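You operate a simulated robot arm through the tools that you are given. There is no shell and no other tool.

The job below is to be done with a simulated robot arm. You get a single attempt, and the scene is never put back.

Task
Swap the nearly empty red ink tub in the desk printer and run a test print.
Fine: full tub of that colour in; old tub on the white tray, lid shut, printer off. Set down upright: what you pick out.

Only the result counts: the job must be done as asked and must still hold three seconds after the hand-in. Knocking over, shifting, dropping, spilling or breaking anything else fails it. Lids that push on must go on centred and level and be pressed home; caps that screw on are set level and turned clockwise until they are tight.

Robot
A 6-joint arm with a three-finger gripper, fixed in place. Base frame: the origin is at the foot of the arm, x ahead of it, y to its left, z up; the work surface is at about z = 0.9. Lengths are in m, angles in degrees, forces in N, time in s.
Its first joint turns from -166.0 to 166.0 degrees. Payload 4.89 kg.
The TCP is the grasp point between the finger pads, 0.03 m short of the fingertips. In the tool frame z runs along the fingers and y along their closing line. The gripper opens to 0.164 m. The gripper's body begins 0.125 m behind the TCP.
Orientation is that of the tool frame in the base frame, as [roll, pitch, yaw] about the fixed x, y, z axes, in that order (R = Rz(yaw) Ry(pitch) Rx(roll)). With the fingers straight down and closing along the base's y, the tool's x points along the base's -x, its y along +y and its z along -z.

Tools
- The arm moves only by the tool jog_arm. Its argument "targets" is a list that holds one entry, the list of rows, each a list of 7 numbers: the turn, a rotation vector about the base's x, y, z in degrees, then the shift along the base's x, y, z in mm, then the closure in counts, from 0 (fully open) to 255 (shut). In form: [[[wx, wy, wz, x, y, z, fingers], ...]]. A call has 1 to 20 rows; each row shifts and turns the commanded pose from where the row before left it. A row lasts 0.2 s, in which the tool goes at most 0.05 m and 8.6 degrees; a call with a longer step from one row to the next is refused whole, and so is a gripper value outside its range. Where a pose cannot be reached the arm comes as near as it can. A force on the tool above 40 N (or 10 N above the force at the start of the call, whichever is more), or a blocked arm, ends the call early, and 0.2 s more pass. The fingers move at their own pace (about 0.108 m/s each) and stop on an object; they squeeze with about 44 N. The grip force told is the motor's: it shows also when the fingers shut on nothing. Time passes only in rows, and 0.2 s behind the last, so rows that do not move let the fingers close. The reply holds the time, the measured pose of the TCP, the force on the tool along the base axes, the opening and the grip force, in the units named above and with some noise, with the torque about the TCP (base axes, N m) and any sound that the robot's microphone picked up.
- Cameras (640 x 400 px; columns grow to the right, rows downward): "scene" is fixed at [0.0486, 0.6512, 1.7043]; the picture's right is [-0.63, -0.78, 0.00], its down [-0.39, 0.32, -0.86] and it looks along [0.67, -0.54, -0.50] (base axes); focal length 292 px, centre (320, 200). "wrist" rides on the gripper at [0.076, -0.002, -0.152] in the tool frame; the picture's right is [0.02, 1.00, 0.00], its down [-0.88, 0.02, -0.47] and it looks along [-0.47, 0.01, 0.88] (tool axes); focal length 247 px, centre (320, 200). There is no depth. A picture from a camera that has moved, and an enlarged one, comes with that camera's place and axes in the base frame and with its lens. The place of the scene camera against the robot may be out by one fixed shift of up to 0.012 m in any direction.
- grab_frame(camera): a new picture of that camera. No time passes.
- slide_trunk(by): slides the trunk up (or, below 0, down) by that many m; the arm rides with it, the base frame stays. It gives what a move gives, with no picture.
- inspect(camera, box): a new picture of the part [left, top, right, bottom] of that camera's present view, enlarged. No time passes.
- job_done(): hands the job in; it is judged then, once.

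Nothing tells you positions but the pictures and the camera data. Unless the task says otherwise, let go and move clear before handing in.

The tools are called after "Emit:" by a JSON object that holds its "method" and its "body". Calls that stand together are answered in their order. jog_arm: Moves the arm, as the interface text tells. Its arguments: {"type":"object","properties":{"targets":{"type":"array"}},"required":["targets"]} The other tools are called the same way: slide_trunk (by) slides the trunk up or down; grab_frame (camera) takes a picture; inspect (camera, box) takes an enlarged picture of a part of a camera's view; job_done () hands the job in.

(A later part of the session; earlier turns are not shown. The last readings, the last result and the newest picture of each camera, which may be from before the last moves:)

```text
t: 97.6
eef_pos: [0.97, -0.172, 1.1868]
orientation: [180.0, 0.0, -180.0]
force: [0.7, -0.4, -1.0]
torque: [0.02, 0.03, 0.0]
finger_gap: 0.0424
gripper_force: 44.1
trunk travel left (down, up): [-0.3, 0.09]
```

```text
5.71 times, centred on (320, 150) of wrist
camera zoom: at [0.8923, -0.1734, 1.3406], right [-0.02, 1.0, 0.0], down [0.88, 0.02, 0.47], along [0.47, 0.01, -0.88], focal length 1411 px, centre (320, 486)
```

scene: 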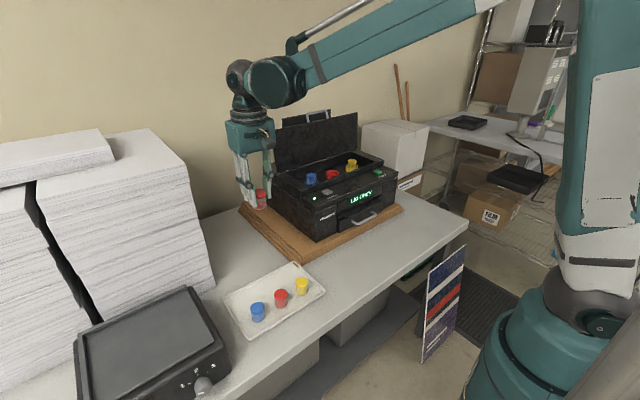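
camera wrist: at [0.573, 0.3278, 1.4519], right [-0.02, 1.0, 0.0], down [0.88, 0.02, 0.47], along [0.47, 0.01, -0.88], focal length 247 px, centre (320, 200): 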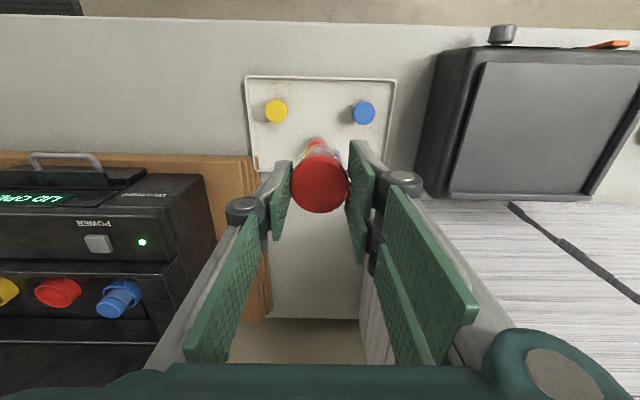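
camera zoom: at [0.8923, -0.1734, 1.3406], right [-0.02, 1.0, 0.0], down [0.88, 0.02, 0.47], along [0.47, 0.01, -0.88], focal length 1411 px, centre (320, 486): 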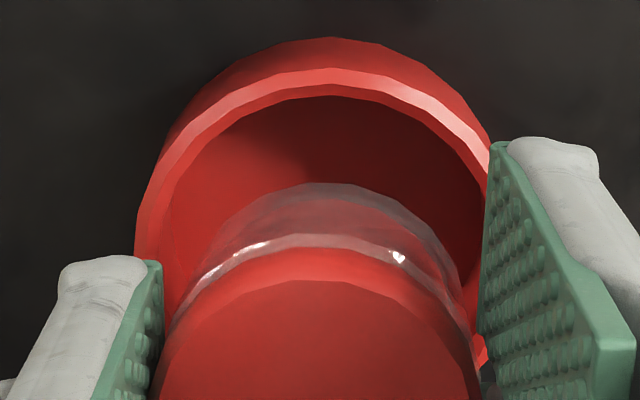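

The tub is ~2° skewed by the pads with its base ~2.5 mm toward (+x,+y). I'll shift (−1.5,−1.5) mm so the base is centred, then lower in steps.

Emit:
{"method": "jog_arm", "body": {"targets": [[[0, 0, 0, -1.5, -1.5, 0, 210], [0, 0, 0, 0, 0, -8, 210], [0, 0, 0, 0, 0, -8, 210], [0, 0, 0, 0, 0, -6, 210], [0, 0, 0, 0, 0, 0, 210], [0, 0, 0, 0, 0, 0, 210]]]}}

Emit:
{"method": "inspect", "body": {"camera": "scene", "box": [322, 156, 344, 178]}}

Emit:
{"method": "inspect", "body": {"camera": "wrist", "box": [285, 115, 355, 185]}}

```text
t: 99.0
eef_pos: [0.9654, -0.1732, 1.1665]
orientation: [-179.9, 0.0, 179.9]
force: [0.8, 0.0, -1.3]
torque: [0.0, 0.01, 0.02]
finger_gap: 0.0425
gripper_force: 43.9
trunk travel left (down, up): [-0.3, 0.09]
```

```text
16.00 times, centred on (333, 167) of scene
camera zoom: at [0.0486, 0.6512, 1.7043], right [-0.63, -0.78, 0.0], down [-0.39, 0.32, -0.86], along [0.67, -0.54, -0.5], focal length 4666 px, centre (112, 728)
```

zoom: 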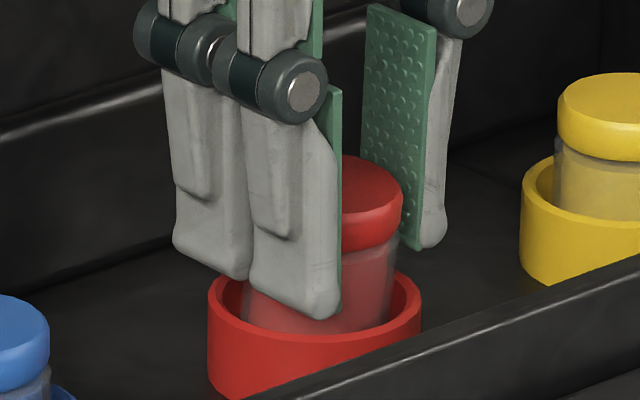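

```text
5.71 times, centred on (320, 150) of wrist
camera zoom: at [0.889, -0.1754, 1.3199], right [-0.02, 1.0, 0.0], down [0.88, 0.02, 0.47], along [0.47, 0.01, -0.88], focal length 1411 px, centre (320, 486)
```

zoom: 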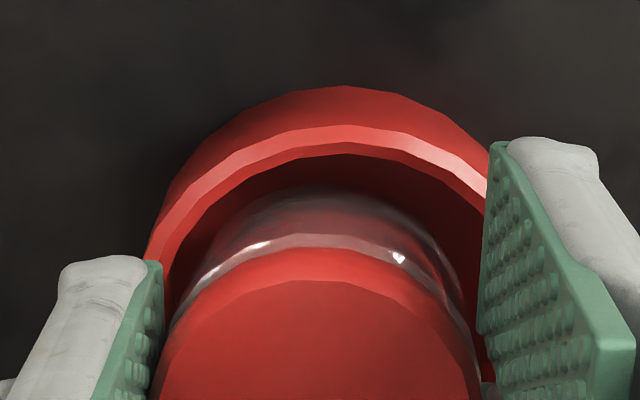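

Emit:
{"method": "jog_arm", "body": {"targets": [[[0, 0, 0, 0, 0, -1.5, 210], [0, 0, 0, 0, 0, -1.5, 210], [0, 0, 0, 0, 0, 0, 210]]]}}

```text
t: 99.8
eef_pos: [0.9648, -0.1723, 1.1624]
orientation: [180.0, 0.1, 180.0]
force: [0.2, -0.3, -1.2]
torque: [-0.04, 0.0, 0.02]
finger_gap: 0.0425
gripper_force: 44.1
trunk travel left (down, up): [-0.3, 0.09]
```

Emit:
{"method": "jog_arm", "body": {"targets": [[[0, 0, 0, 0, 0, -1, 210], [0, 0, 0, 0, 0, -1, 210], [0, 0, 0, 0, 0, 0, 210]]]}}

```text
t: 100.6
eef_pos: [0.9665, -0.1717, 1.1593]
orientation: [180.0, 0.0, 179.9]
force: [-0.4, -0.4, 3.7]
torque: [-0.02, -0.07, -0.02]
finger_gap: 0.0429
gripper_force: 44.4
trunk travel left (down, up): [-0.3, 0.09]
```

Emit:
{"method": "jog_arm", "body": {"targets": [[[0, 0, 0, 0, 0, -1, 210], [0, 0, 0, 0, 0, 0, 210], [0, 0, 0, 0, 0, 0, 210]]]}}

Emit:
{"method": "inspect", "body": {"camera": "scene", "box": [322, 156, 344, 178]}}

Emit:
{"method": "inspect", "body": {"camera": "wrist", "box": [285, 115, 355, 185]}}

```text
t: 101.4
eef_pos: [0.9649, -0.1725, 1.1589]
orientation: [180.0, 0.0, -180.0]
force: [4.0, 2.5, 14.6]
torque: [0.13, -0.2, 0.03]
finger_gap: 0.0425
gripper_force: 44.0
trunk travel left (down, up): [-0.3, 0.09]
```

```text
16.00 times, centred on (333, 167) of scene
camera zoom: at [0.0486, 0.6512, 1.7043], right [-0.63, -0.78, 0.0], down [-0.39, 0.32, -0.86], along [0.67, -0.54, -0.5], focal length 4666 px, centre (112, 728)
```

zoom: 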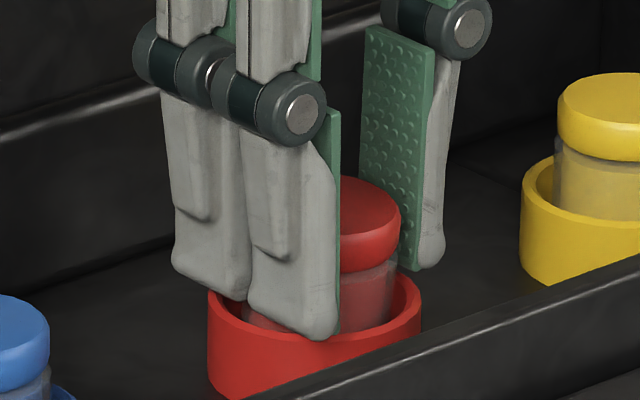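

```text
5.71 times, centred on (320, 150) of wrist
camera zoom: at [0.8891, -0.1752, 1.3133], right [-0.02, 1.0, 0.0], down [0.88, 0.02, 0.47], along [0.47, 0.01, -0.88], focal length 1411 px, centre (320, 486)
```

zoom: 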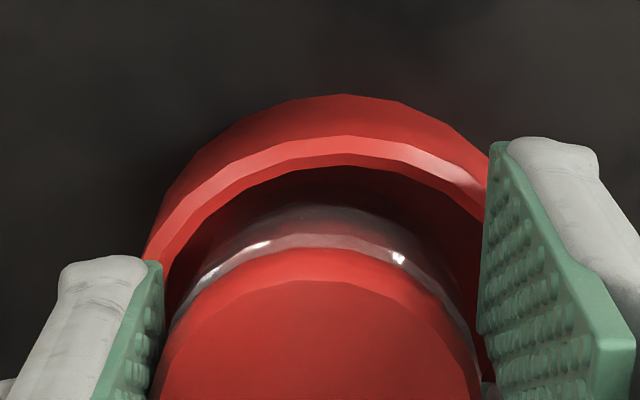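

Firm, central contact: the tub is flat on the cup floor. Easing off and opening in small increments.

Emit:
{"method": "jog_arm", "body": {"targets": [[[0, 0, 0, 0, 0, 0.5, 210], [0, 0, 0, 0, 0, 0, 200], [0, 0, 0, 0, 0, 0, 192], [0, 0, 0, 0, 0, 0, 189], [0, 0, 0, 0, 0, 0, 187], [0, 0, 0, 0, 0, 0, 185], [0, 0, 0, 0, 0, 0, 185]]]}}

Emit:
{"method": "inspect", "body": {"camera": "scene", "box": [322, 156, 344, 178]}}

Emit:
{"method": "inspect", "body": {"camera": "wrist", "box": [285, 115, 355, 185]}}

```text
t: 103.0
eef_pos: [0.965, -0.1727, 1.1601]
orientation: [179.9, 0.0, -180.0]
force: [-0.2, -0.1, -0.1]
torque: [-0.01, 0.0, 0.01]
finger_gap: 0.0452
gripper_force: 0.2
trunk travel left (down, up): [-0.3, 0.09]
```

```text
16.00 times, centred on (333, 167) of scene
camera zoom: at [0.0486, 0.6512, 1.7043], right [-0.63, -0.78, 0.0], down [-0.39, 0.32, -0.86], along [0.67, -0.54, -0.5], focal length 4666 px, centre (112, 728)
```

zoom: 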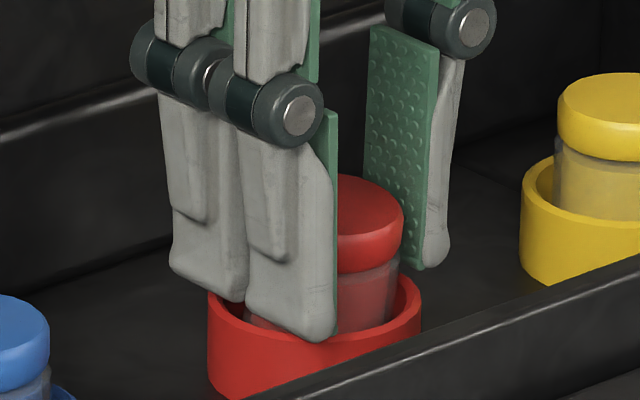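

```text
5.71 times, centred on (320, 150) of wrist
camera zoom: at [0.8892, -0.1756, 1.3132], right [-0.02, 1.0, 0.0], down [0.88, 0.02, 0.47], along [0.47, 0.01, -0.88], focal length 1411 px, centre (320, 486)
```

zoom: 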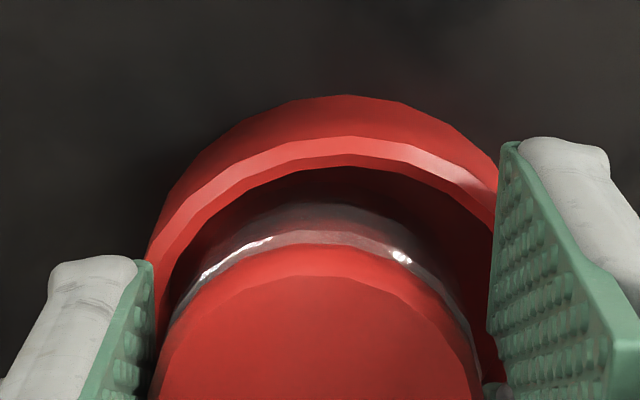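

Emit:
{"method": "jog_arm", "body": {"targets": [[[0, 0, 0, 0, 0, 0, 180], [0, 0, 0, 0, 0, 0, 175], [0, 0, 0, 0, 0, 0, 168], [0, 0, 0, 0, 0, 0, 160], [0, 0, 0, 0, 0, 0, 160], [0, 0, 0, 0, 0, 0, 160]]]}}

Emit:
{"method": "inspect", "body": {"camera": "scene", "box": [322, 156, 344, 178]}}

Emit:
{"method": "inspect", "body": {"camera": "wrist", "box": [270, 110, 370, 210]}}

```text
t: 104.4
eef_pos: [0.9666, -0.1734, 1.158]
orientation: [180.0, 0.0, 179.9]
force: [0.2, -1.0, -0.2]
torque: [0.02, -0.01, -0.03]
finger_gap: 0.061
gripper_force: 0.0
trunk travel left (down, up): [-0.3, 0.09]
```

```text
16.00 times, centred on (333, 167) of scene
camera zoom: at [0.0486, 0.6512, 1.7043], right [-0.63, -0.78, 0.0], down [-0.39, 0.32, -0.86], along [0.67, -0.54, -0.5], focal length 4666 px, centre (112, 728)
```

zoom: 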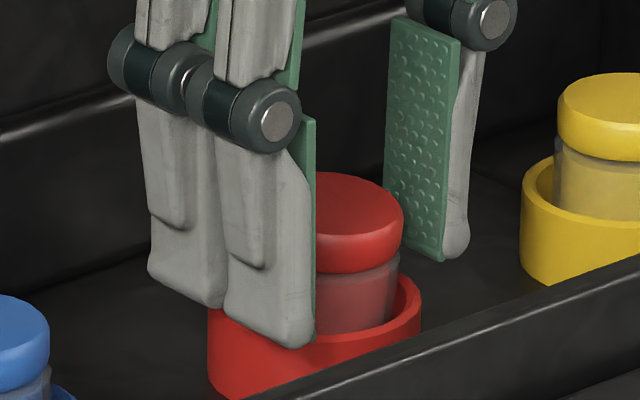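

```text
4.00 times, centred on (320, 160) of wrist
camera zoom: at [0.8892, -0.1756, 1.3132], right [-0.02, 1.0, 0.0], down [0.88, 0.02, 0.47], along [0.47, 0.01, -0.88], focal length 988 px, centre (320, 360)
```

zoom: 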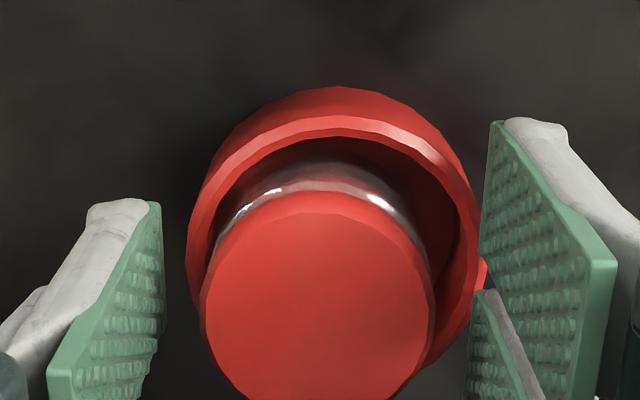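

It still seems to lean a little. I'll rise clear and view it again.

Emit:
{"method": "jog_arm", "body": {"targets": [[[0, 0, 0, 0, 0, 0, 140], [0, 0, 0, 0, 0, 10, 140], [0, 0, 0, 0, 0, 20, 140], [0, 0, 0, 0, 0, 25, 100], [0, 0, 0, -20, 0, 10, 50], [0, 0, 0, -15, 0, 0, 0], [0, 0, 0, 0, 0, 0, 0], [0, 0, 0, 0, 0, 0, 0]]]}}

Emit:
{"method": "inspect", "body": {"camera": "scene", "box": [322, 160, 344, 184]}}

Emit:
{"method": "inspect", "body": {"camera": "wrist", "box": [270, 120, 370, 220]}}

```text
t: 106.2
eef_pos: [0.93, -0.1735, 1.2233]
orientation: [-180.0, 0.0, 179.9]
force: [1.0, 0.1, 0.3]
torque: [-0.03, 0.05, -0.02]
finger_gap: 0.1638
gripper_force: 0.1
trunk travel left (down, up): [-0.3, 0.09]
```

```text
16.00 times, centred on (333, 172) of scene
camera zoom: at [0.0486, 0.6512, 1.7043], right [-0.63, -0.78, 0.0], down [-0.39, 0.32, -0.86], along [0.67, -0.54, -0.5], focal length 4666 px, centre (112, 648)
```

zoom: 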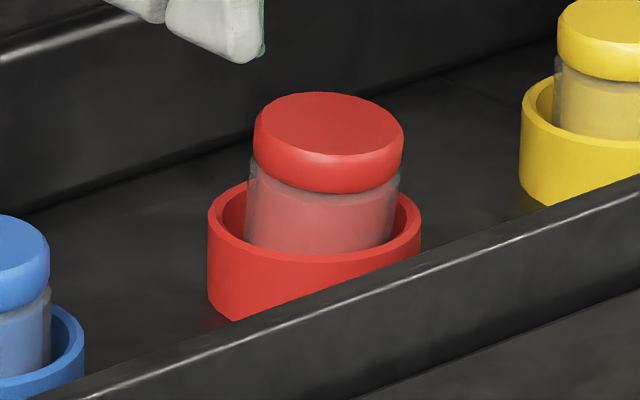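

```text
4.00 times, centred on (320, 170) of wrist
camera zoom: at [0.8537, -0.1756, 1.3782], right [-0.02, 1.0, 0.0], down [0.88, 0.02, 0.47], along [0.47, 0.01, -0.88], focal length 988 px, centre (320, 320)
```

zoom: 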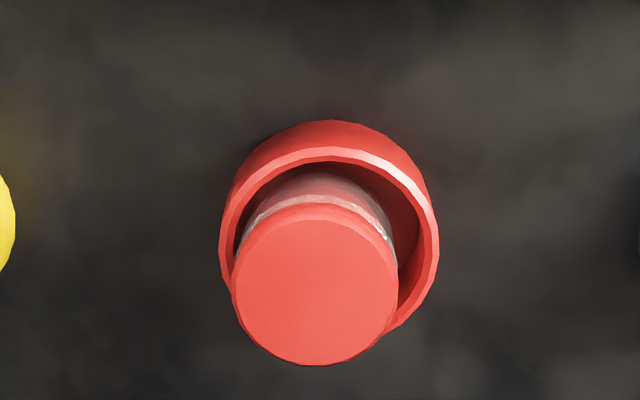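

The tub settles at the same ~5° lean again, so it seems caught rather than fully home. I'll close the fingers and press gently down on the raised side of the cap to push it home.

Emit:
{"method": "jog_arm", "body": {"targets": [[[0, 0, 0, 0, 0, 10, 90], [0, 0, 0, 0, 0, 0, 180], [0, 0, 0, 0, 0, 0, 255], [0, 0, 0, 0, 0, 0, 255], [0, 0, 0, 15, 3, 0, 255], [0, 0, 0, 15, 3.5, 0, 255], [0, 0, 0, 10, 0, -10, 255], [0, 0, 0, 0, 0, -15, 255], [0, 0, 0, 0, 0, 0, 255], [0, 0, 0, 0, 0, 0, 255]]]}}

Emit:
{"method": "inspect", "body": {"camera": "wrist", "box": [250, 100, 390, 240]}}

Emit:
{"method": "inspect", "body": {"camera": "scene", "box": [315, 145, 350, 180]}}

```text
t: 108.4
eef_pos: [0.97, -0.166, 1.2111]
orientation: [-180.0, 0.0, 179.9]
force: [-0.2, -0.6, 0.9]
torque: [-0.04, -0.03, -0.01]
finger_gap: 0.0
gripper_force: 43.8
trunk travel left (down, up): [-0.3, 0.09]
```

```text
2.86 times, centred on (320, 170) of wrist
camera zoom: at [0.8938, -0.1692, 1.365], right [-0.02, 1.0, 0.0], down [0.88, 0.02, 0.47], along [0.47, 0.01, -0.88], focal length 706 px, centre (320, 286)
```

zoom: 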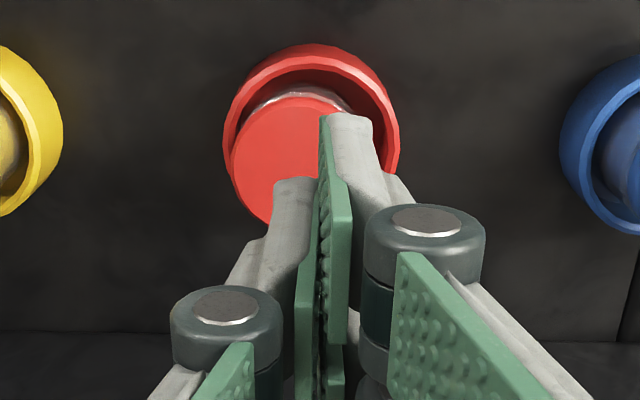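

```text
11.43 times, centred on (332, 162) of scene
camera zoom: at [0.0486, 0.6512, 1.7043], right [-0.63, -0.78, 0.0], down [-0.39, 0.32, -0.86], along [0.67, -0.54, -0.5], focal length 3333 px, centre (177, 629)
```

zoom: 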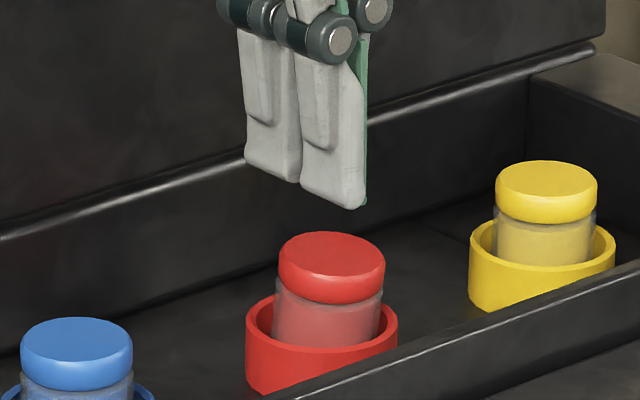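

Emit:
{"method": "jog_arm", "body": {"targets": [[[0, 0, 0, 0, 0, -12, 255], [0, 0, 0, 0, 0, -10, 255], [0, 0, 0, 0, 0, -3, 255], [0, 0, 0, 0, 0, 0, 255]]]}}

```text
t: 109.4
eef_pos: [0.972, -0.1668, 1.1853]
orientation: [179.9, 0.1, 179.9]
force: [-0.8, 0.1, -0.4]
torque: [0.01, -0.02, -0.02]
finger_gap: 0.0
gripper_force: 44.3
trunk travel left (down, up): [-0.3, 0.09]
```

Emit:
{"method": "jog_arm", "body": {"targets": [[[0, 0, 0, 0, 0, -1.5, 255], [0, 0, 0, 0, 0, -1.5, 255], [0, 0, 0, 0, 0, 0, 255]]]}}

Emit:
{"method": "inspect", "body": {"camera": "scene", "box": [318, 150, 346, 180]}}

```text
t: 110.2
eef_pos: [0.9715, -0.1668, 1.1812]
orientation: [180.0, 0.0, 179.9]
force: [0.0, -0.1, 1.5]
torque: [0.03, -0.04, 0.02]
finger_gap: 0.0001
gripper_force: 43.7
trunk travel left (down, up): [-0.3, 0.09]
```

```text
13.33 times, centred on (332, 165) of scene
camera zoom: at [0.0486, 0.6512, 1.7043], right [-0.63, -0.78, 0.0], down [-0.39, 0.32, -0.86], along [0.67, -0.54, -0.5], focal length 3888 px, centre (160, 667)
```

zoom: 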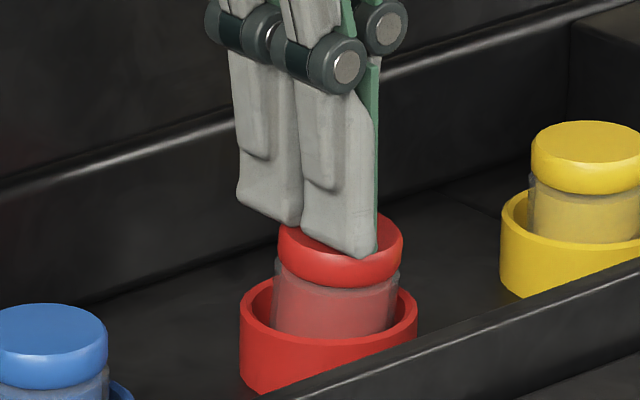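

Emit:
{"method": "jog_arm", "body": {"targets": [[[0, 0, 0, 0, 0, -1, 255], [0, 0, 0, 0, 0, -1, 255], [0, 0, 0, 0, 0, 0, 255]]]}}

Emit:
{"method": "inspect", "body": {"camera": "scene", "box": [318, 150, 346, 180]}}

```text
t: 111.0
eef_pos: [0.9718, -0.1648, 1.1812]
orientation: [180.0, 0.1, -180.0]
force: [7.1, 3.5, 27.6]
torque: [0.12, -0.6, 0.05]
finger_gap: 0.0061
gripper_force: 43.7
trunk travel left (down, up): [-0.3, 0.09]
```

```text
13.33 times, centred on (332, 165) of scene
camera zoom: at [0.0486, 0.6512, 1.7043], right [-0.63, -0.78, 0.0], down [-0.39, 0.32, -0.86], along [0.67, -0.54, -0.5], focal length 3888 px, centre (160, 667)
```

zoom: 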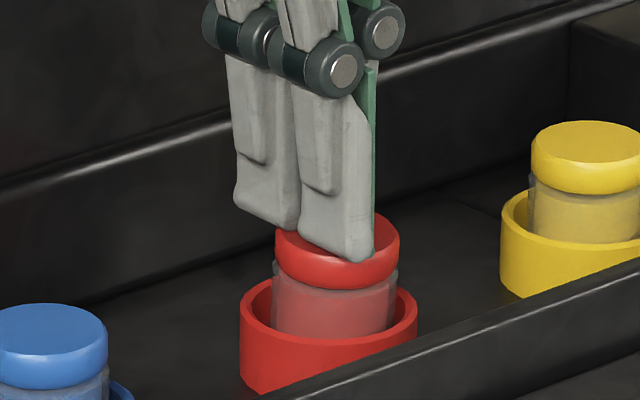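

Pressing straightened it noticeably. I'll back off and see whether it stays upright.

Emit:
{"method": "jog_arm", "body": {"targets": [[[0, 0, 0, 0, 0, 2, 255], [0, 0, 0, 0, 0, 10, 255], [0, 0, 0, 0, 0, 20, 255], [0, 0, 0, -25, -3, 15, 150], [0, 0, 0, -15, -4, 0, 0], [0, 0, 0, 0, 0, 0, 0], [0, 0, 0, 0, 0, 0, 0], [0, 0, 0, 0, 0, 0, 0]]]}}

Emit:
{"method": "inspect", "body": {"camera": "scene", "box": [322, 160, 344, 184]}}

Emit:
{"method": "inspect", "body": {"camera": "wrist", "box": [270, 120, 370, 220]}}

```text
t: 112.8
eef_pos: [0.9317, -0.1749, 1.227]
orientation: [-179.9, 0.0, -179.9]
force: [0.8, -1.0, 0.4]
torque: [0.01, 0.05, 0.02]
finger_gap: 0.1639
gripper_force: 0.0
trunk travel left (down, up): [-0.3, 0.09]
```

```text
16.00 times, centred on (333, 172) of scene
camera zoom: at [0.0486, 0.6512, 1.7043], right [-0.63, -0.78, 0.0], down [-0.39, 0.32, -0.86], along [0.67, -0.54, -0.5], focal length 4666 px, centre (112, 648)
```

zoom: 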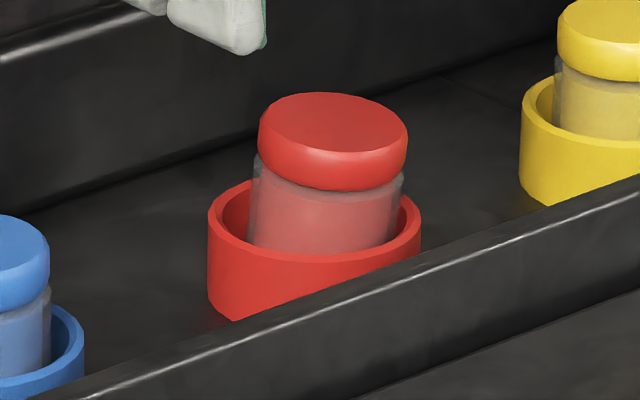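

```text
4.00 times, centred on (320, 170) of wrist
camera zoom: at [0.8541, -0.1765, 1.3801], right [-0.02, 1.0, 0.0], down [0.88, 0.02, 0.47], along [0.47, 0.01, -0.88], focal length 988 px, centre (320, 320)
```

zoom: 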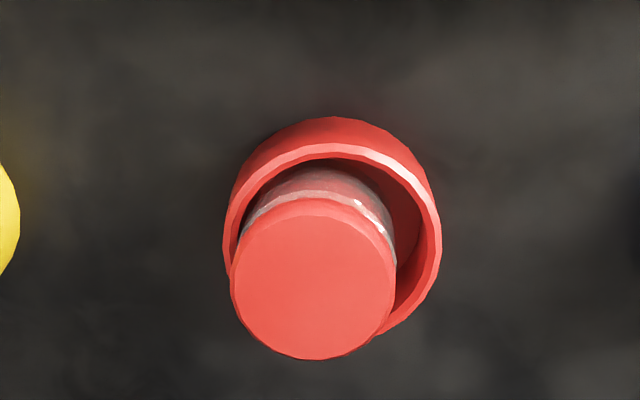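

It rocks back to the lean once released, so it seems balanced on something narrow and its weight is slightly off toward -y. I'll re-grip it, lift a little, correct its tilt with a small tool rotation, and centre it more exactly before releasing.

Emit:
{"method": "jog_arm", "body": {"targets": [[[0, 0, 0, 0, 0, 0, 80], [0, 0, 0, 15, 1, 0, 138], [0, 0, 0, 18, 1, -10, 138], [0, 0, 0, 0, 0, -20, 138], [0, 0, 0, 0, 0, -20, 138], [0, 0, 0, 0, 0, -16, 138], [0, 0, 0, 0, 0, 0, 138], [0, 0, 0, 0, 0, 0, 138]]]}}

Emit:
{"method": "inspect", "body": {"camera": "wrist", "box": [220, 90, 420, 240]}}

Emit:
{"method": "inspect", "body": {"camera": "scene", "box": [318, 150, 346, 180]}}

```text
t: 114.6
eef_pos: [0.9641, -0.1703, 1.1615]
orientation: [-180.0, 0.0, -179.9]
force: [0.4, -0.4, 0.2]
torque: [-0.01, -0.01, -0.03]
finger_gap: 0.0752
gripper_force: 0.1
trunk travel left (down, up): [-0.3, 0.09]
```

```text
2.67 times, centred on (320, 165) of wrist
camera zoom: at [0.8873, -0.1727, 1.315], right [-0.02, 1.0, 0.0], down [0.88, 0.02, 0.47], along [0.47, 0.01, -0.88], focal length 659 px, centre (320, 293)
```

zoom: 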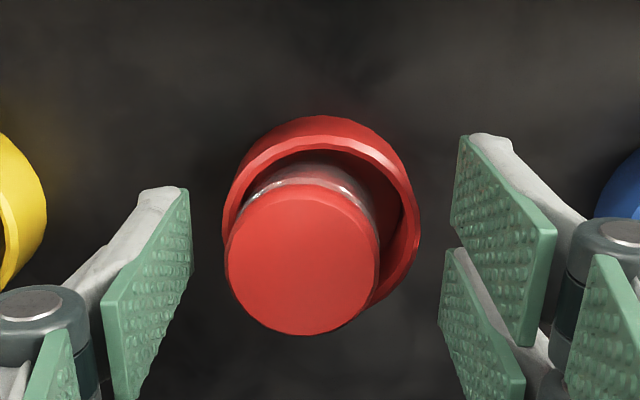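

```text
13.33 times, centred on (332, 165) of scene
camera zoom: at [0.0486, 0.6512, 1.7043], right [-0.63, -0.78, 0.0], down [-0.39, 0.32, -0.86], along [0.67, -0.54, -0.5], focal length 3888 px, centre (160, 667)
```

zoom: 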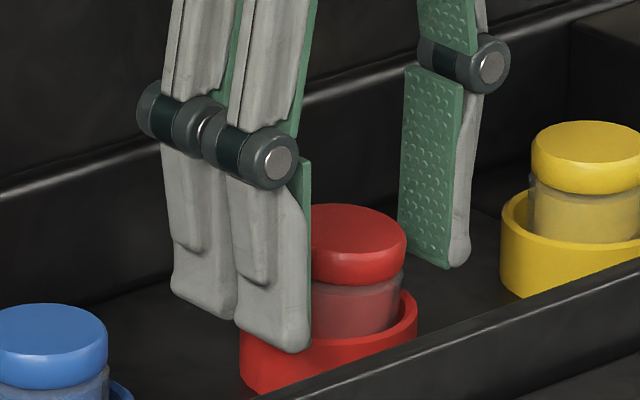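

Emit:
{"method": "jog_arm", "body": {"targets": [[[0, 0, 0, 1.5, 0, 0, 165], [0, 0, 0, 0, 0, 0, 180], [0, 0, 0, 0, 0, 0, 195], [0, 0, 0, 0, 0, 0, 210], [0, 0, 0, 0, 0, 0, 210], [0, 0, 0, 0, 0, 3, 210], [0, 0, 0, 0, 0, 5, 210], [0, 0, 0, 0, 0, 6, 210], [0, 0, 0, 0, 0, 6, 210], [0, 0, 0, 0, 0, 6, 210], [0, 0, 0, 0, 0, 0, 210], [0, 0, 0, 0, 0, 0, 210]]]}}

Emit:
{"method": "inspect", "body": {"camera": "wrist", "box": [270, 110, 370, 210]}}

Emit:
{"method": "inspect", "body": {"camera": "scene", "box": [318, 150, 346, 180]}}

```text
t: 117.2
eef_pos: [0.9667, -0.1713, 1.1855]
orientation: [179.9, -0.1, -179.9]
force: [0.0, -0.6, -0.4]
torque: [0.01, 0.01, 0.02]
finger_gap: 0.0427
gripper_force: 44.1
trunk travel left (down, up): [-0.3, 0.09]
```

```text
4.00 times, centred on (320, 160) of wrist
camera zoom: at [0.8893, -0.1737, 1.3398], right [-0.02, 1.0, 0.0], down [0.88, 0.02, 0.47], along [0.47, 0.01, -0.88], focal length 988 px, centre (320, 360)
```

zoom: 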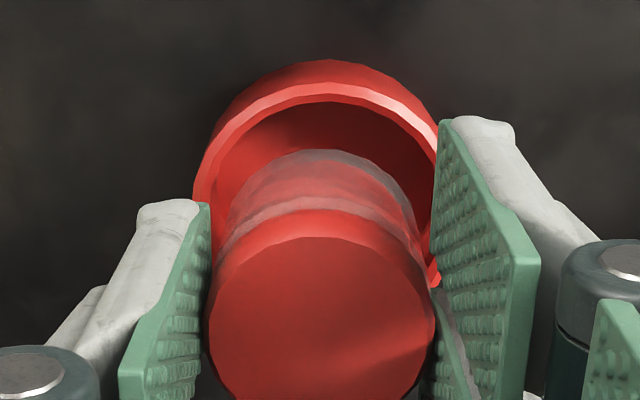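

```text
13.33 times, centred on (332, 165) of scene
camera zoom: at [0.0486, 0.6512, 1.7043], right [-0.63, -0.78, 0.0], down [-0.39, 0.32, -0.86], along [0.67, -0.54, -0.5], focal length 3888 px, centre (160, 667)
```

zoom: 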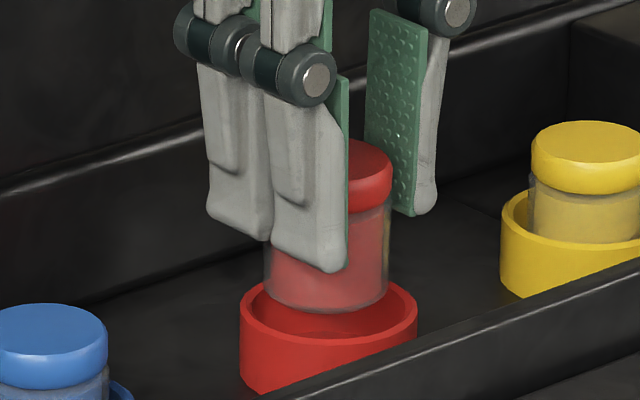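

In this grip the tub hangs upright. Relative to how the old tub sat in its ring, it's about +2.5 mm in x and −1.7 mm in y; I'll correct that and lower again.

Emit:
{"method": "jog_arm", "body": {"targets": [[[0, 0, 0, -2.5, 1.7, 0, 210], [0, 0, 0, 0, 0, 0, 210], [0, 0, 0, 0, 0, -7, 210], [0, 0, 0, 0, 0, -7, 210], [0, 0, 0, 0, 0, -6, 210], [0, 0, 0, 0, 0, 0, 210], [0, 0, 0, 0, 0, 0, 210]]]}}

Emit:
{"method": "inspect", "body": {"camera": "wrist", "box": [270, 110, 370, 210]}}

Emit:
{"method": "inspect", "body": {"camera": "scene", "box": [318, 150, 346, 180]}}

```text
t: 118.8
eef_pos: [0.9621, -0.1704, 1.1654]
orientation: [-179.9, 0.0, -180.0]
force: [-0.3, 0.0, -0.6]
torque: [0.01, 0.02, -0.01]
finger_gap: 0.0423
gripper_force: 44.4
trunk travel left (down, up): [-0.3, 0.09]
```

```text
4.00 times, centred on (320, 160) of wrist
camera zoom: at [0.8863, -0.172, 1.32], right [-0.02, 1.0, 0.0], down [0.88, 0.02, 0.47], along [0.47, 0.01, -0.88], focal length 988 px, centre (320, 360)
```

zoom: 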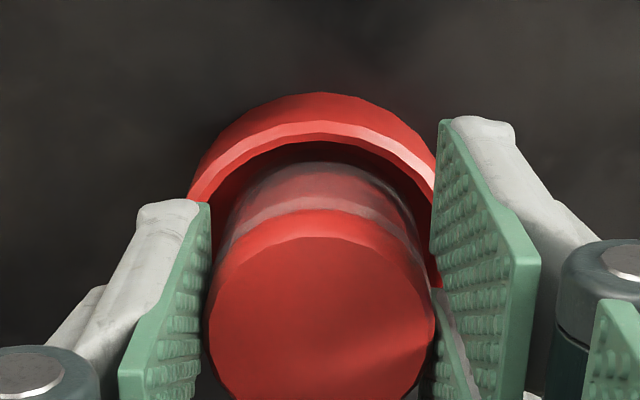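

```text
13.33 times, centred on (332, 165) of scene
camera zoom: at [0.0486, 0.6512, 1.7043], right [-0.63, -0.78, 0.0], down [-0.39, 0.32, -0.86], along [0.67, -0.54, -0.5], focal length 3888 px, centre (160, 667)
```

zoom: 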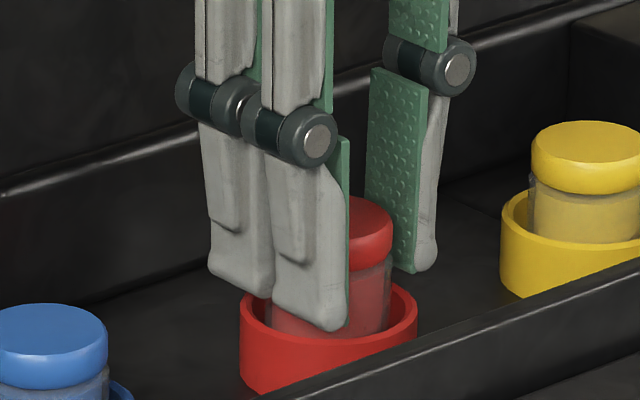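

Now the tub/ring relation matches the old tub's within ~0.5 mm. Lowering the last few millimetres.

Emit:
{"method": "jog_arm", "body": {"targets": [[[0, 0, 0, 0, 0, -2, 210], [0, 0, 0, 0, 0, -1.5, 210], [0, 0, 0, 0, 0, 0, 210]]]}}

```text
t: 119.6
eef_pos: [0.9633, -0.1691, 1.1624]
orientation: [180.0, 0.1, -180.0]
force: [-0.7, -0.6, -1.6]
torque: [-0.02, 0.02, 0.0]
finger_gap: 0.0424
gripper_force: 44.3
trunk travel left (down, up): [-0.3, 0.09]
```

Emit:
{"method": "jog_arm", "body": {"targets": [[[0, 0, 0, 0, 0, -1, 210], [0, 0, 0, 0, 0, -1, 210], [0, 0, 0, 0, 0, 0, 210]]]}}

```text
t: 120.4
eef_pos: [0.9628, -0.1697, 1.1608]
orientation: [180.0, -0.1, 180.0]
force: [0.4, 0.5, 0.9]
torque: [0.0, -0.03, -0.01]
finger_gap: 0.0423
gripper_force: 43.8
trunk travel left (down, up): [-0.3, 0.09]
```

Emit:
{"method": "jog_arm", "body": {"targets": [[[0, 0, 0, 0, 0, -1, 210], [0, 0, 0, 0, 0, 0, 210], [0, 0, 0, 0, 0, 0, 210]]]}}

```text
t: 121.2
eef_pos: [0.9618, -0.1703, 1.1611]
orientation: [179.9, 0.2, -180.0]
force: [9.5, -2.1, 29.7]
torque: [-0.13, -0.68, -0.03]
finger_gap: 0.0423
gripper_force: 44.4
trunk travel left (down, up): [-0.3, 0.09]
```

Central contact (a bit firm). Easing up and releasing in small steps.

Emit:
{"method": "jog_arm", "body": {"targets": [[[0, 0, 0, 0, 0, 0.9, 210], [0, 0, 0, 0, 0, 0, 210], [0, 0, 0, 0, 0, 0, 195], [0, 0, 0, 0, 0, 0, 190], [0, 0, 0, 0, 0, 0, 188], [0, 0, 0, 0, 0, 0, 186], [0, 0, 0, 0, 0, 0, 184], [0, 0, 0, 0, 0, 0, 184]]]}}

Emit:
{"method": "inspect", "body": {"camera": "wrist", "box": [270, 110, 370, 210]}}

Emit:
{"method": "inspect", "body": {"camera": "scene", "box": [318, 150, 346, 180]}}

```text
t: 123.0
eef_pos: [0.9645, -0.1696, 1.1606]
orientation: [-179.9, 0.0, -180.0]
force: [0.1, 0.7, 0.2]
torque: [0.0, 0.0, 0.01]
finger_gap: 0.0458
gripper_force: 0.1
trunk travel left (down, up): [-0.3, 0.09]
```

```text
4.00 times, centred on (320, 160) of wrist
camera zoom: at [0.8871, -0.1721, 1.3144], right [-0.02, 1.0, 0.0], down [0.88, 0.02, 0.47], along [0.47, 0.01, -0.88], focal length 988 px, centre (320, 360)
```

zoom: 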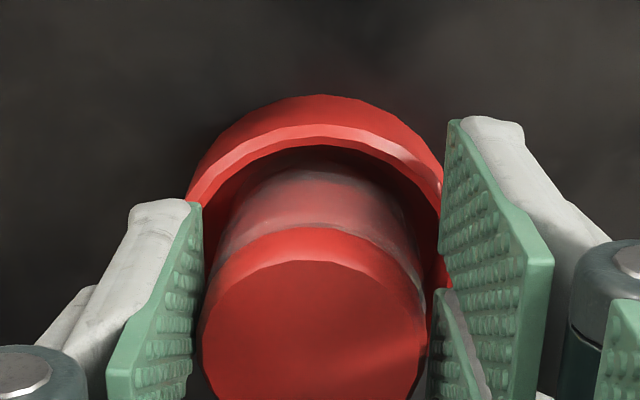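

```text
13.33 times, centred on (332, 165) of scene
camera zoom: at [0.0486, 0.6512, 1.7043], right [-0.63, -0.78, 0.0], down [-0.39, 0.32, -0.86], along [0.67, -0.54, -0.5], focal length 3888 px, centre (160, 667)
```

zoom: 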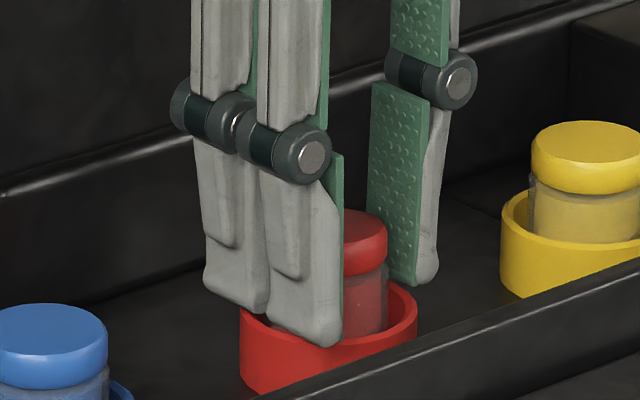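

Now it tips toward +x instead, so the balance point is sensitive and I've bracketed it. I'll open a bit more to see the full lean before the next correction.

Emit:
{"method": "jog_arm", "body": {"targets": [[[0, 0, 0, 0, 0, 0, 175], [0, 0, 0, 0, 0, 0, 165], [0, 0, 0, 0, 0, 0, 150], [0, 0, 0, 0, 0, 0, 138], [0, 0, 0, 0, 0, 0, 138]]]}}

Emit:
{"method": "inspect", "body": {"camera": "wrist", "box": [270, 110, 370, 210]}}

Emit:
{"method": "inspect", "body": {"camera": "scene", "box": [318, 150, 346, 180]}}

```text
t: 124.2
eef_pos: [0.9639, -0.171, 1.1598]
orientation: [180.0, 0.0, -180.0]
force: [0.2, -0.6, -0.4]
torque: [0.03, 0.0, 0.02]
finger_gap: 0.075
gripper_force: 0.0
trunk travel left (down, up): [-0.3, 0.09]
```

```text
4.00 times, centred on (320, 160) of wrist
camera zoom: at [0.8871, -0.1721, 1.3144], right [-0.02, 1.0, 0.0], down [0.88, 0.02, 0.47], along [0.47, 0.01, -0.88], focal length 988 px, centre (320, 360)
```

zoom: 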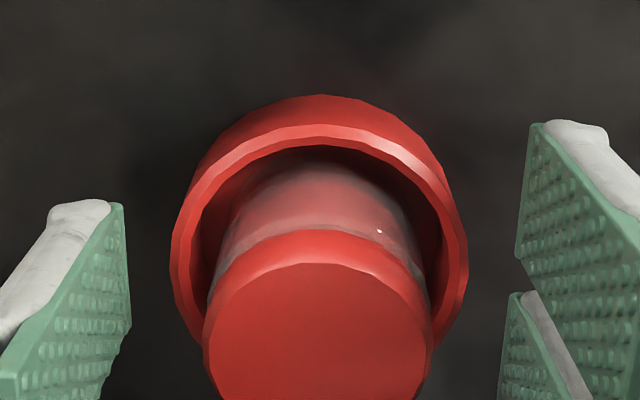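

```text
13.33 times, centred on (332, 165) of scene
camera zoom: at [0.0486, 0.6512, 1.7043], right [-0.63, -0.78, 0.0], down [-0.39, 0.32, -0.86], along [0.67, -0.54, -0.5], focal length 3888 px, centre (160, 667)
```

zoom: 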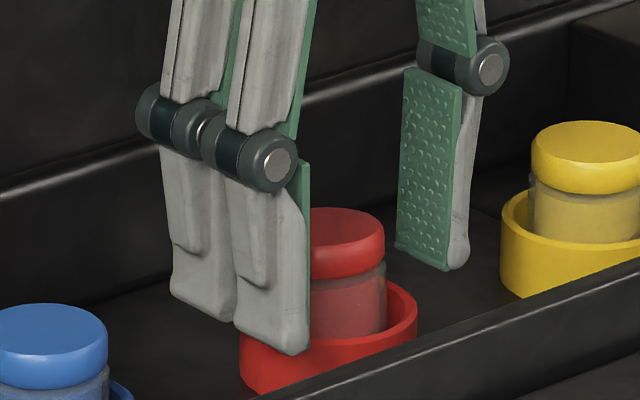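

Its y balance is now right (lean is purely +x). I'll turn the gripper to close along x (yaw 90) so that closing squares it in x, then nudge it about −1.5 mm in x.

Emit:
{"method": "jog_arm", "body": {"targets": [[[0, 0, 0, 0, 0, 15, 138], [0, 0, 0, 0, 0, 25, 138], [0, 0, 0, 0, 0, 25, 150], [0, 0, -8.2, 0, 0, 0, 160], [0, 0, -8.2, 0, 0, 0, 160], [0, 0, -8.2, 0, 0, 0, 160], [0, 0, -8.2, 0, 0, 0, 160], [0, 0, -8.2, 0, 0, 0, 160], [0, 0, -8.2, 0, 0, 0, 160], [0, 0, -8.2, 0, 0, 0, 160], [0, 0, -8.2, 0, 0, 0, 160], [0, 0, -8.2, 0, 0, 0, 160], [0, 0, -8.2, 0, 0, 0, 160], [0, 0, -8, 0, 0, 0, 160], [0, 0, 0, 0, 0, 0, 160], [0, 0, 0, 0, 0, 0, 160]]]}}

Emit:
{"method": "inspect", "body": {"camera": "wrist", "box": [220, 90, 420, 240]}}

Emit:
{"method": "inspect", "body": {"camera": "scene", "box": [300, 120, 380, 190]}}

```text
t: 127.6
eef_pos: [0.9633, -0.1707, 1.2262]
orientation: [-179.9, 0.0, 90.0]
force: [-0.6, 0.0, 0.4]
torque: [-0.01, -0.02, 0.0]
finger_gap: 0.061
gripper_force: 0.1
trunk travel left (down, up): [-0.3, 0.09]
```

```text
2.67 times, centred on (320, 165) of wrist
camera zoom: at [0.9616, -0.0948, 1.3799], right [1.0, 0.02, 0.0], down [0.02, -0.88, 0.47], along [0.01, -0.47, -0.88], focal length 659 px, centre (320, 293)
```

zoom: 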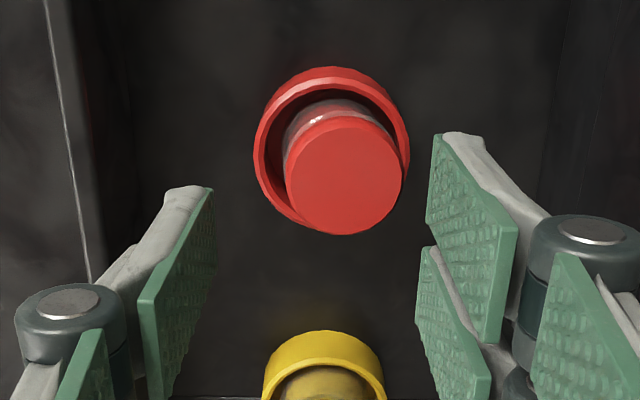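

```text
5.71 times, centred on (340, 155) of scene
camera zoom: at [0.0486, 0.6512, 1.7043], right [-0.63, -0.78, 0.0], down [-0.39, 0.32, -0.86], along [0.67, -0.54, -0.5], focal length 1666 px, centre (206, 457)
```

zoom: 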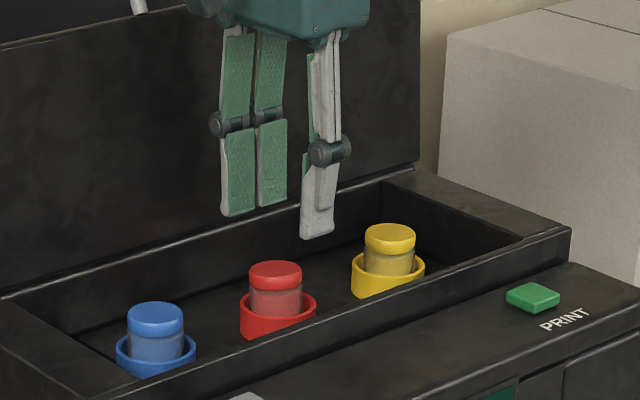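

From this side the cup centre is ~4.5 mm ahead of the gripper in x. I'll centre on the cup, descend and grip along x.

Emit:
{"method": "jog_arm", "body": {"targets": [[[0, 0, 0, 4.5, 0, 0, 160], [0, 0, 0, 0, 0, -20, 160], [0, 0, 0, 0, 0, -20, 160], [0, 0, 0, 0, 0, -15, 160], [0, 0, 0, 0, 0, -10, 160], [0, 0, 0, 0, 0, 0, 160], [0, 0, 0, 0, 0, 0, 160]]]}}

Emit:
{"method": "inspect", "body": {"camera": "wrist", "box": [220, 90, 420, 240]}}

Emit:
{"method": "inspect", "body": {"camera": "scene", "box": [318, 150, 346, 180]}}

```text
t: 129.2
eef_pos: [0.966, -0.1698, 1.1607]
orientation: [179.9, -0.1, 90.1]
force: [0.3, -0.9, -0.2]
torque: [-0.02, 0.01, 0.0]
finger_gap: 0.0611
gripper_force: 0.1
trunk travel left (down, up): [-0.3, 0.09]
```

```text
2.67 times, centred on (320, 165) of wrist
camera zoom: at [0.9642, -0.0937, 1.3149], right [1.0, 0.02, 0.0], down [0.02, -0.88, 0.47], along [0.01, -0.47, -0.88], focal length 659 px, centre (320, 293)
```

zoom: 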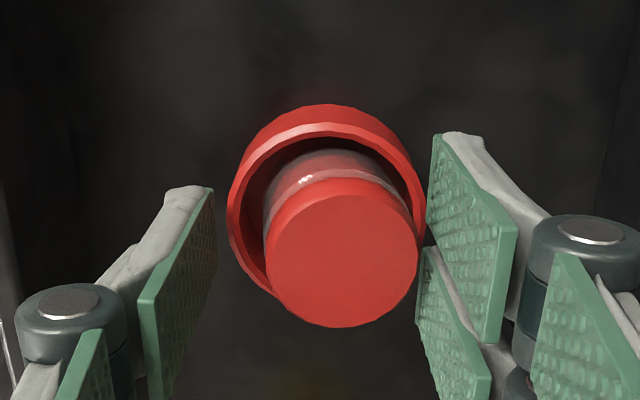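

```text
13.33 times, centred on (332, 165) of scene
camera zoom: at [0.0486, 0.6512, 1.7043], right [-0.63, -0.78, 0.0], down [-0.39, 0.32, -0.86], along [0.67, -0.54, -0.5], focal length 3888 px, centre (160, 667)
```

zoom: 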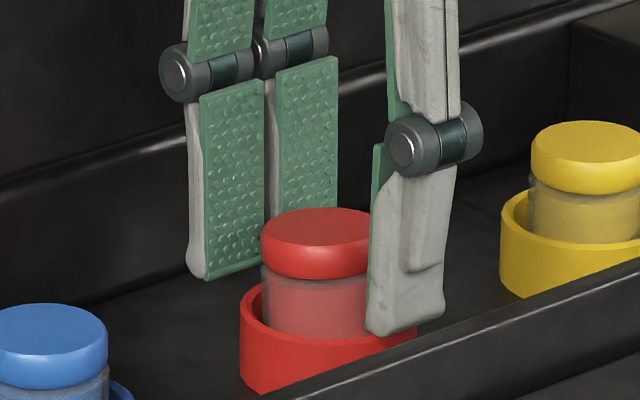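

Emit:
{"method": "jog_arm", "body": {"targets": [[[0, 0, 0, 1.8, 0, 0, 160], [0, 0, 0, 0, 0, 0, 175], [0, 0, 0, 0, 0, 0, 185], [0, 0, 0, 0, 0, 0, 200], [0, 0, 0, 0, 0, 0, 210], [0, 0, 0, 0, 0, 0, 210]]]}}

Emit:
{"method": "inspect", "body": {"camera": "wrist", "box": [270, 110, 370, 210]}}

Emit:
{"method": "inspect", "body": {"camera": "scene", "box": [318, 150, 346, 180]}}

```text
t: 130.6
eef_pos: [0.97, -0.1711, 1.1599]
orientation: [-179.9, 0.0, 90.0]
force: [-0.8, 0.6, 0.0]
torque: [-0.02, 0.0, -0.03]
finger_gap: 0.0425
gripper_force: 44.2
trunk travel left (down, up): [-0.3, 0.09]
```

```text
4.00 times, centred on (320, 160) of wrist
camera zoom: at [0.9671, -0.094, 1.3151], right [1.0, 0.02, 0.0], down [0.02, -0.88, 0.47], along [0.01, -0.47, -0.88], focal length 988 px, centre (320, 360)
```

zoom: 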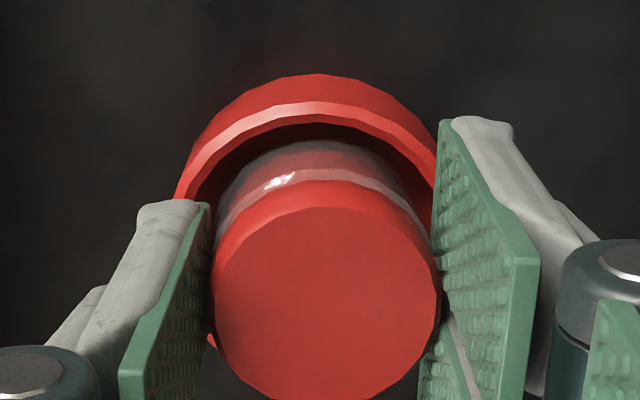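

```text
13.33 times, centred on (332, 165) of scene
camera zoom: at [0.0486, 0.6512, 1.7043], right [-0.63, -0.78, 0.0], down [-0.39, 0.32, -0.86], along [0.67, -0.54, -0.5], focal length 3888 px, centre (160, 667)
```

zoom: 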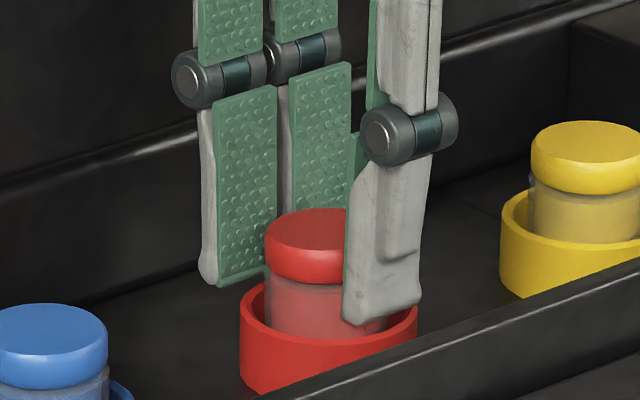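

The tub is still tipped ~3° (top toward +x) in the grip. I'll lift 5 mm, rotate the tool −2.8° about y to stand it upright, and shift −1.2 mm in x.

Emit:
{"method": "jog_arm", "body": {"targets": [[[0, 0, 0, 0, 0, 3, 210], [0, 0, 0, 0, 0, 4, 210], [0, -2.8, 0, -1.2, 0, 0, 210], [0, 0, 0, 0, 0, 0, 210], [0, 0, 0, 0, 0, 0, 210]]]}}

Emit:
{"method": "inspect", "body": {"camera": "wrist", "box": [270, 110, 370, 210]}}

Emit:
{"method": "inspect", "body": {"camera": "scene", "box": [318, 150, 346, 180]}}

```text
t: 131.8
eef_pos: [0.9693, -0.1702, 1.1675]
orientation: [177.2, 0.0, 90.1]
force: [-0.6, -0.6, -1.6]
torque: [0.0, 0.0, -0.01]
finger_gap: 0.0424
gripper_force: 44.5
trunk travel left (down, up): [-0.3, 0.09]
```

```text
4.00 times, centred on (320, 160) of wrist
camera zoom: at [0.9599, -0.0942, 1.3216], right [1.0, 0.02, 0.05], down [0.0, -0.88, 0.47], along [0.05, -0.47, -0.88], focal length 988 px, centre (320, 360)
```

zoom: 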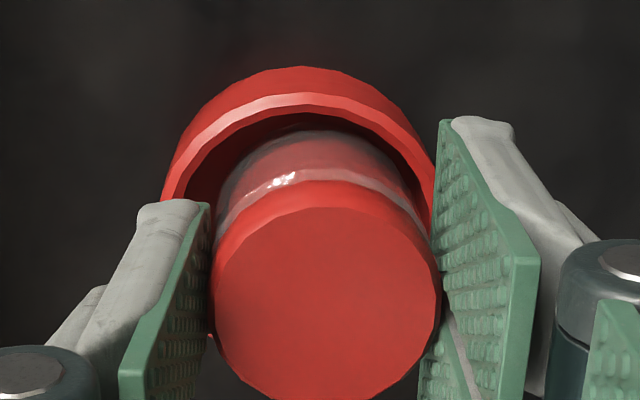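

```text
13.33 times, centred on (332, 165) of scene
camera zoom: at [0.0486, 0.6512, 1.7043], right [-0.63, -0.78, 0.0], down [-0.39, 0.32, -0.86], along [0.67, -0.54, -0.5], focal length 3888 px, centre (160, 667)
```

zoom: 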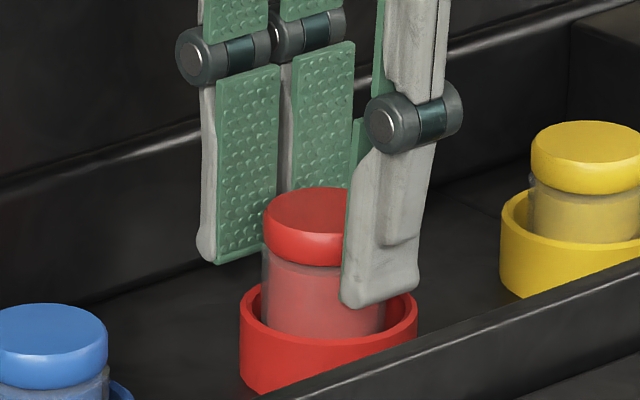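

Emit:
{"method": "jog_arm", "body": {"targets": [[[0, -1.5, 0, -2.6, -0.4, 0, 210], [0, 0, 0, 0, 0, 0, 210], [0, 0, 0, 0, 0, 0, 210]]]}}

Emit:
{"method": "inspect", "body": {"camera": "wrist", "box": [270, 110, 370, 210]}}

Emit:
{"method": "inspect", "body": {"camera": "scene", "box": [318, 150, 346, 180]}}

```text
t: 132.6
eef_pos: [0.9651, -0.1704, 1.1671]
orientation: [175.6, 0.0, 90.0]
force: [-0.8, -1.0, -0.4]
torque: [-0.04, -0.02, -0.02]
finger_gap: 0.0427
gripper_force: 44.2
trunk travel left (down, up): [-0.3, 0.09]
```

```text
4.00 times, centred on (320, 160) of wrist
camera zoom: at [0.9527, -0.0947, 1.321], right [1.0, 0.02, 0.08], down [-0.02, -0.88, 0.47], along [0.08, -0.47, -0.88], focal length 988 px, centre (320, 360)
```

zoom: 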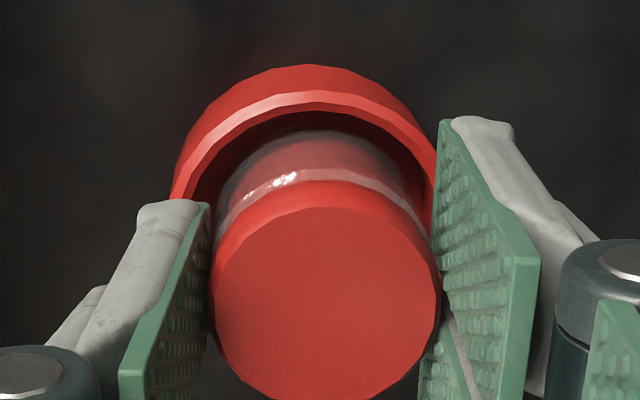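

```text
13.33 times, centred on (332, 165) of scene
camera zoom: at [0.0486, 0.6512, 1.7043], right [-0.63, -0.78, 0.0], down [-0.39, 0.32, -0.86], along [0.67, -0.54, -0.5], focal length 3888 px, centre (160, 667)
```

zoom: 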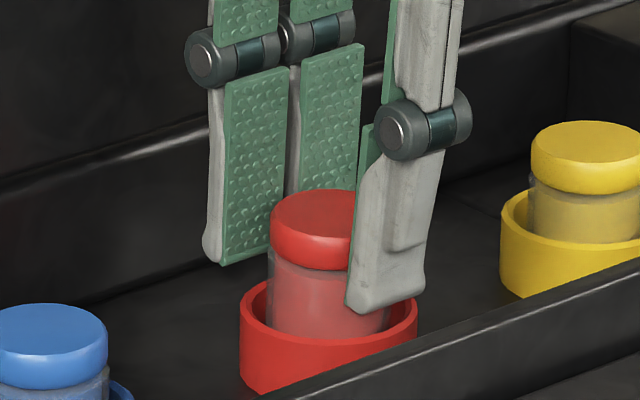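

Upright and nearly centred now. Small −0.6 mm correction in x and lowering.

Emit:
{"method": "jog_arm", "body": {"targets": [[[0, 0, 0, -0.6, 0, -2, 210], [0, 0, 0, 0, 0, -2, 210], [0, 0, 0, 0, 0, -1, 210], [0, 0, 0, 0, 0, 0, 210]]]}}

```text
t: 133.6
eef_pos: [0.9658, -0.1693, 1.162]
orientation: [175.6, 0.0, 90.0]
force: [-0.1, -0.6, -0.9]
torque: [0.02, 0.04, 0.06]
finger_gap: 0.0425
gripper_force: 44.0
trunk travel left (down, up): [-0.3, 0.09]
```

Emit:
{"method": "jog_arm", "body": {"targets": [[[0, 0, 0, 0, 0, -1, 210], [0, 0, 0, 0, 0, 0, 210], [0, 0, 0, 0, 0, 0, 210]]]}}

```text
t: 134.4
eef_pos: [0.9666, -0.1688, 1.1617]
orientation: [175.7, 0.0, 90.0]
force: [-0.4, -0.3, 0.7]
torque: [0.02, -0.01, -0.04]
finger_gap: 0.0424
gripper_force: 44.1
trunk travel left (down, up): [-0.3, 0.09]
```

Emit:
{"method": "jog_arm", "body": {"targets": [[[0, 0, 0, 0, 0, -0.7, 210], [0, 0, 0, 0, 0, 0, 210], [0, 0, 0, 0, 0, 0, 210]]]}}

```text
t: 135.2
eef_pos: [0.966, -0.1698, 1.1604]
orientation: [175.7, 0.0, 89.9]
force: [3.3, -1.7, 10.7]
torque: [-0.05, -0.24, 0.0]
finger_gap: 0.0423
gripper_force: 44.0
trunk travel left (down, up): [-0.3, 0.09]
```

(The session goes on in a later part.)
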